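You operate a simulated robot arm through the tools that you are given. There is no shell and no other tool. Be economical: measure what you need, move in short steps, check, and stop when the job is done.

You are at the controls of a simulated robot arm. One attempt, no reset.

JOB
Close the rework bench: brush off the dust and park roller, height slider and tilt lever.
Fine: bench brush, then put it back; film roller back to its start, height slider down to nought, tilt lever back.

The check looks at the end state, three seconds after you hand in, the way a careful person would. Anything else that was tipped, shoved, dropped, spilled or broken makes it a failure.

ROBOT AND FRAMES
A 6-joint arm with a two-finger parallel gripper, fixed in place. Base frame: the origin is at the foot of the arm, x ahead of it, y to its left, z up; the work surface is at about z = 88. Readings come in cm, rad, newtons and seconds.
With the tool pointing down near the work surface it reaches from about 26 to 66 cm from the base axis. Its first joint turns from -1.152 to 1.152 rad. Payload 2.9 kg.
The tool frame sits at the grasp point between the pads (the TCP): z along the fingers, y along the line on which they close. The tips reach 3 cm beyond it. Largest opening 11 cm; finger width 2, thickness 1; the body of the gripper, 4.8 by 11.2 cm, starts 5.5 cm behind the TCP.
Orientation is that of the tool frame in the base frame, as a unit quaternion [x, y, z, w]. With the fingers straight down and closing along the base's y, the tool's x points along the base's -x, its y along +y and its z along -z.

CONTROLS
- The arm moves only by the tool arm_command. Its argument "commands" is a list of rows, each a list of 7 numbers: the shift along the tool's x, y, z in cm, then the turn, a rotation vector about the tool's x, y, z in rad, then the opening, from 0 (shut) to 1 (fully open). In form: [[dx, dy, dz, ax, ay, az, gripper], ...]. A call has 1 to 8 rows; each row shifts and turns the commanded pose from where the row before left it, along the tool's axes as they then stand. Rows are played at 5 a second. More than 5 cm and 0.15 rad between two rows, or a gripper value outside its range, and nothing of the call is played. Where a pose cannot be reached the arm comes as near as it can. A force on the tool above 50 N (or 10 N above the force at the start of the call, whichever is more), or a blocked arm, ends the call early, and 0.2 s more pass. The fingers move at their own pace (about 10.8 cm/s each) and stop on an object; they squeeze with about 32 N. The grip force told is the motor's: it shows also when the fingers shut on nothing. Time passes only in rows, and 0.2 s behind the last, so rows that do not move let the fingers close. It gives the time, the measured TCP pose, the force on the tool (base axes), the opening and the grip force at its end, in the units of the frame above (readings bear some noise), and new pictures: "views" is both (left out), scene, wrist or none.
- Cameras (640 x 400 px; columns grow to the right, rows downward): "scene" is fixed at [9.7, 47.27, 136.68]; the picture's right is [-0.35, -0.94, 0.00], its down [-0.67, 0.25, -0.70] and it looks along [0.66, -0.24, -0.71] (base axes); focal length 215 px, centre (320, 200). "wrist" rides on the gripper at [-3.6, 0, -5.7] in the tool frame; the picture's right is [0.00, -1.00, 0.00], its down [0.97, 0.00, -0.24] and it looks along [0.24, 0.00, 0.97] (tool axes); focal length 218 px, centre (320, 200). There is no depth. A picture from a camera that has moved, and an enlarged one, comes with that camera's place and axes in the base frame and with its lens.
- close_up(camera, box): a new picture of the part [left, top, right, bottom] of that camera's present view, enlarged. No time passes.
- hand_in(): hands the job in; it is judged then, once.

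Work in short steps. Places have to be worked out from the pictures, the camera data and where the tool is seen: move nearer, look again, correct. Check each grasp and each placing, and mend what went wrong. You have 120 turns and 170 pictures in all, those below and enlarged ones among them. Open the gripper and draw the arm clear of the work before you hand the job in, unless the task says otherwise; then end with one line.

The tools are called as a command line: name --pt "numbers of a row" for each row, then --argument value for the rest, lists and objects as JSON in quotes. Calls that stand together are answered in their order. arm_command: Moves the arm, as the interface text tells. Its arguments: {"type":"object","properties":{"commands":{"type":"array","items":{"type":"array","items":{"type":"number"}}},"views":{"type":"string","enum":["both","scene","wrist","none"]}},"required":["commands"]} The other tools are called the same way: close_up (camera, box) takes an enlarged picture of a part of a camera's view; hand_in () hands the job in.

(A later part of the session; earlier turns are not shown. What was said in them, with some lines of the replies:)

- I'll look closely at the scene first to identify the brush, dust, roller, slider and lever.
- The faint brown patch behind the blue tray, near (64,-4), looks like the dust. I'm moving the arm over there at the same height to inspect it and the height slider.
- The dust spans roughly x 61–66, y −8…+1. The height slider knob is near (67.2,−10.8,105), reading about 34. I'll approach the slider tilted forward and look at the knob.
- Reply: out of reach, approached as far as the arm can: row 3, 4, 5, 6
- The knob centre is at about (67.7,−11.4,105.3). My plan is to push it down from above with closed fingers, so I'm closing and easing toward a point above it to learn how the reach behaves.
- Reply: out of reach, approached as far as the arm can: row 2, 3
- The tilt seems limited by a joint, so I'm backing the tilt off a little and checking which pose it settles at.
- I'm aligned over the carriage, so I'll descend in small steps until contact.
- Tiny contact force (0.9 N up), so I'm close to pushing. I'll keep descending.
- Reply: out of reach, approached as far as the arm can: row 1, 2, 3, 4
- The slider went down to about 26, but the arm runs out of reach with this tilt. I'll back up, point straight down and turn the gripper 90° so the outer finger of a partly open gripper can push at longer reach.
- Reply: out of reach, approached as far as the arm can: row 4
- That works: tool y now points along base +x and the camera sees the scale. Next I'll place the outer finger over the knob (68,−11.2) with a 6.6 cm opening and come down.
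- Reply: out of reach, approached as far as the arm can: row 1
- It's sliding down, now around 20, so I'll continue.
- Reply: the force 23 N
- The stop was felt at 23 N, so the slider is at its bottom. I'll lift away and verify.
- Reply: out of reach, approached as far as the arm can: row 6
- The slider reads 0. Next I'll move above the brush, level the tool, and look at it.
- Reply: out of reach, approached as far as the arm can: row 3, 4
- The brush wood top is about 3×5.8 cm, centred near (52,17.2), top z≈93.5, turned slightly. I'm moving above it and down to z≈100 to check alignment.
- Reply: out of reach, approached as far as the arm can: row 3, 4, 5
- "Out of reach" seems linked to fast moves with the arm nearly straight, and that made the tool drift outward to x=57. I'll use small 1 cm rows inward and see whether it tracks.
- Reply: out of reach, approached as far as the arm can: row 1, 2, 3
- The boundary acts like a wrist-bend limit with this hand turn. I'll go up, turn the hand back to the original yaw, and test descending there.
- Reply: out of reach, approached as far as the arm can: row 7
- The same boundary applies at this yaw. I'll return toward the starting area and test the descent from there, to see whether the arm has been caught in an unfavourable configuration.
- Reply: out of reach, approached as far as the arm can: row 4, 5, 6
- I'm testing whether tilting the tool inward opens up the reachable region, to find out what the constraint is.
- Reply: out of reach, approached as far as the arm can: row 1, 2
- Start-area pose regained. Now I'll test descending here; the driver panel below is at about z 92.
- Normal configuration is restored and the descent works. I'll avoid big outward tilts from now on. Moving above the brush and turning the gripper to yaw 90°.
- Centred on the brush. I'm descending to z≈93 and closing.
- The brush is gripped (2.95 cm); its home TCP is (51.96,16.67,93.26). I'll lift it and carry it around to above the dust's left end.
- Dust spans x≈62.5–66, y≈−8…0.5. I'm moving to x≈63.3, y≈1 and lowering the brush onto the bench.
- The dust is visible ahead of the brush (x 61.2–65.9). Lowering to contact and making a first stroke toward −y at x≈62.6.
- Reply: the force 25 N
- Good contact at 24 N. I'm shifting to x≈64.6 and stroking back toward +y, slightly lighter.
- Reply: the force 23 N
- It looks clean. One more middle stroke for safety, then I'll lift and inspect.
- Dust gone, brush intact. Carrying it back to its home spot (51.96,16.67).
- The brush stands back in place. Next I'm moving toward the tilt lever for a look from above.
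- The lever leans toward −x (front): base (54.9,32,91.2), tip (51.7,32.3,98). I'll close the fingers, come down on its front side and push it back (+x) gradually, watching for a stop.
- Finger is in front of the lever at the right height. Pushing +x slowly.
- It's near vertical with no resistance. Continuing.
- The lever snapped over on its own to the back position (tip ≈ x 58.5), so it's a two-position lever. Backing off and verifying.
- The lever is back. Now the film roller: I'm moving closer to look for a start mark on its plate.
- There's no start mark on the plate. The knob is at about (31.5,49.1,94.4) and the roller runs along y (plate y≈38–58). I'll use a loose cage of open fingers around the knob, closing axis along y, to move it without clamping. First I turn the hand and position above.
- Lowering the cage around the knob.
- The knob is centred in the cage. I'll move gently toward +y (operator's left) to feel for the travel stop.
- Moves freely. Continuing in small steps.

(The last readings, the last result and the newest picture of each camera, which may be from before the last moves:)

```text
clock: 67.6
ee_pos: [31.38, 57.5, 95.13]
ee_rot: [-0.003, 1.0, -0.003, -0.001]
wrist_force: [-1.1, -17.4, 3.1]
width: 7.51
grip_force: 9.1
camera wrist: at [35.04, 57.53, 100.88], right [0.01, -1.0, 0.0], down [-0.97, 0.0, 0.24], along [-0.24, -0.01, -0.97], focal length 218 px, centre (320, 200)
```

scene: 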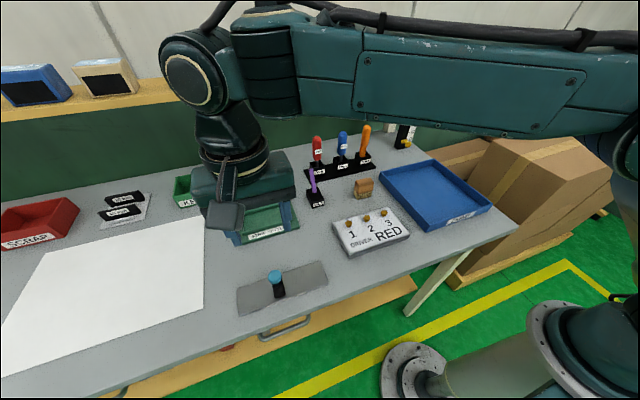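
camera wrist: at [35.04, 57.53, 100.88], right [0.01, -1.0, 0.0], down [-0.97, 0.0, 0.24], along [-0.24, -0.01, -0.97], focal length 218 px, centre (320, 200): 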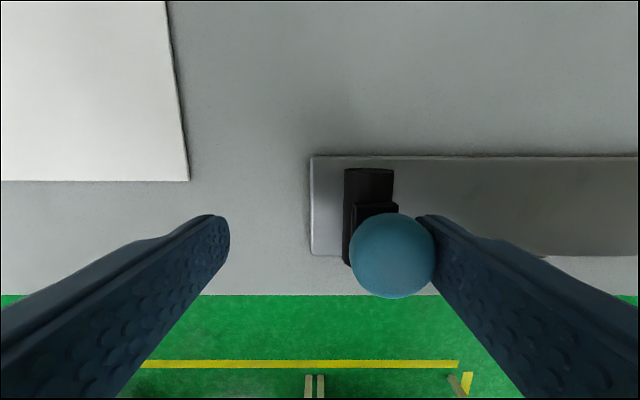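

A stop is felt at the left end (knob y≈55). I'll ease off, lift, and look at the whole plate for any mark, and check that the roller stays.

arm_command --pt "0 -1.6 0 0 0 0 0.6" --pt "0 0 -4 0 0 0 0.6" --pt "0 0 -4 0 0 0 0.6" --pt "0 -4 -3 0 0 0 1" --pt "0 -4 0 0 0 0 1" --pt "0 0 0 0 0 0 1" --views "both"

close_up --camera "wrist" --box '[220, 120, 420, 240]'

close_up --camera "scene" --box '[220, 245, 340, 325]'

```text
clock: 69.0
ee_pos: [31.35, 47.66, 106.02]
ee_rot: [-0.003, 1.0, -0.001, -0.001]
wrist_force: [-0.3, 0.6, 0.0]
width: 11.01
grip_force: 0.0
camera wrist: at [34.97, 47.89, 111.93], right [0.01, -1.0, 0.0], down [-0.97, -0.01, 0.24], along [-0.24, 0.0, -0.97], focal length 218 px, centre (320, 200)
```

scene: 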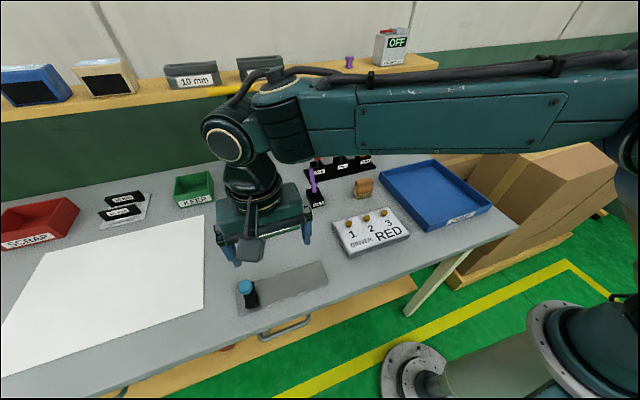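
wrist: 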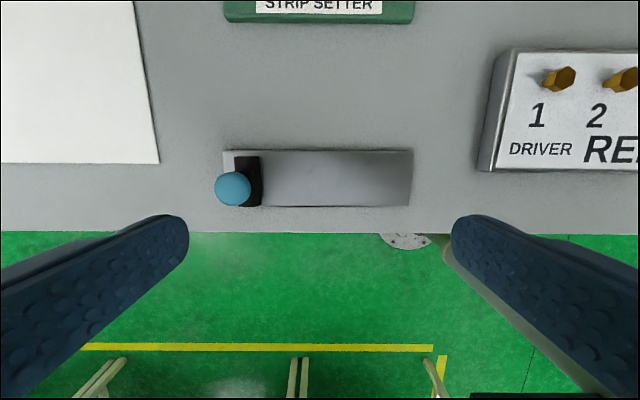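

```text
3.20 times, centred on (320, 180) of wrist
camera zoom: at [34.97, 47.89, 111.93], right [0.01, -1.0, 0.0], down [-0.97, -0.01, 0.24], along [-0.24, 0.0, -0.97], focal length 698 px, centre (320, 264)
```

zoom: 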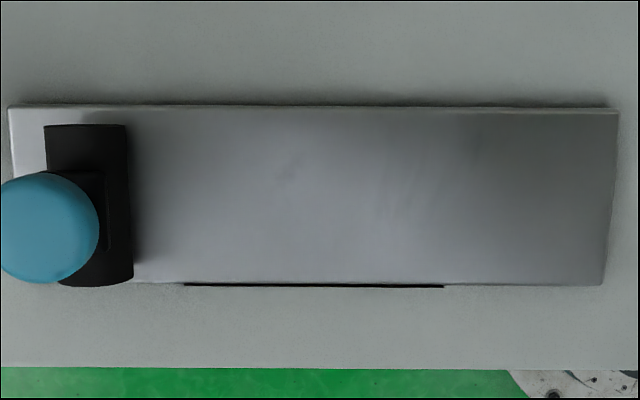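

```text
5.00 times, centred on (280, 285) of scene
camera zoom: at [9.7, 47.26, 136.68], right [-0.35, -0.94, 0.0], down [-0.67, 0.25, -0.7], along [0.66, -0.24, -0.71], focal length 1074 px, centre (520, -225)
```

zoom: 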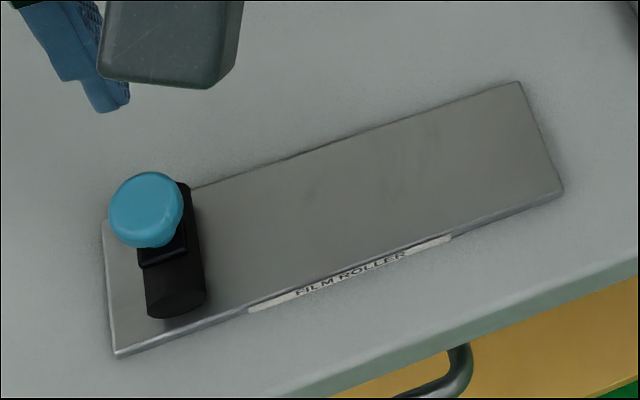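

The roller rests at its left end stop and stays there. The plate has no mark to show which end is the start, so I'm taking the left end. Now I'll retract the arm clear and do a final check.

arm_command --pt "0 0 -4 0 0 0 1" --pt "0 0 -4 0 0 0 1" --pt "0 0 -4 0 0 0 1" --pt "-2 -4.5 0 0 0 0 1" --pt "-2 -4.5 0 0 0 0 1" --pt "-1 -4.5 0 0 0 0 1" --pt "-1 -4.5 0 0 0 0 1" --pt "-1 -4.5 0 0 0 0 1" --views "none"

arm_command --pt "0 -4.5 0 0 0 0 1" --pt "0 -4.5 0 0 0 0 1" --pt "0 -4.5 0 0 0 0 1" --pt "0 0 0 0 0 0 1" --views "both"

close_up --camera "scene" --box '[230, 90, 430, 215]'

```text
clock: 70.8
ee_pos: [38.58, 25.32, 118.21]
ee_rot: [-0.004, 1.0, -0.001, -0.001]
wrist_force: [0.2, -0.6, 0.1]
width: 10.99
grip_force: 0.0
```

```text
clock: 71.8
ee_pos: [38.81, 12.11, 118.35]
ee_rot: [-0.003, 1.0, -0.001, 0.001]
wrist_force: [0.1, 0.4, 0.3]
width: 11.0
grip_force: 0.1
camera wrist: at [42.43, 12.04, 124.0], right [0.01, -1.0, 0.0], down [-0.97, -0.01, 0.24], along [-0.24, 0.0, -0.97], focal length 218 px, centre (320, 200)
```

scene: 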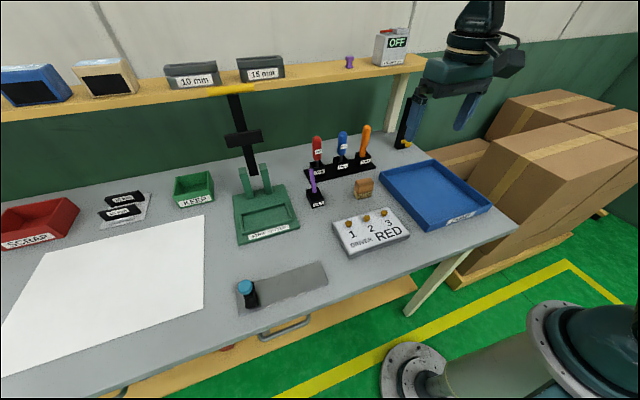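
wrist: 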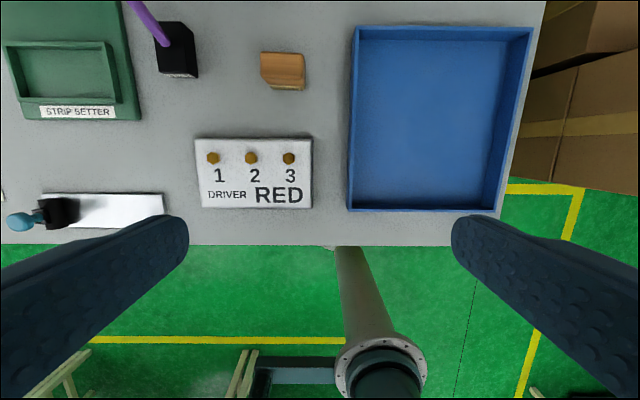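

```text
3.20 times, centred on (330, 152) of scene
camera zoom: at [9.7, 47.26, 136.68], right [-0.35, -0.94, 0.0], down [-0.67, 0.25, -0.7], along [0.66, -0.24, -0.71], focal length 687 px, centre (288, 352)
```

zoom: 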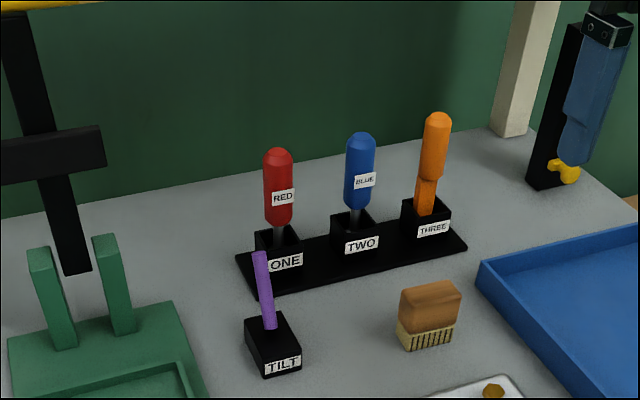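

The dust is gone, the brush is back, the slider is at 0, the lever is back, the roller is at its end stop and the arm is clear, so I'm handing in.

hand_in

```text
The job is handed in.
```

The bench is closed and handed in: dust brushed off, brush back in its place, height slider at 0, tilt lever back, and film roller at its left end stop — that end is my guess, as nothing on the plate marks the start.
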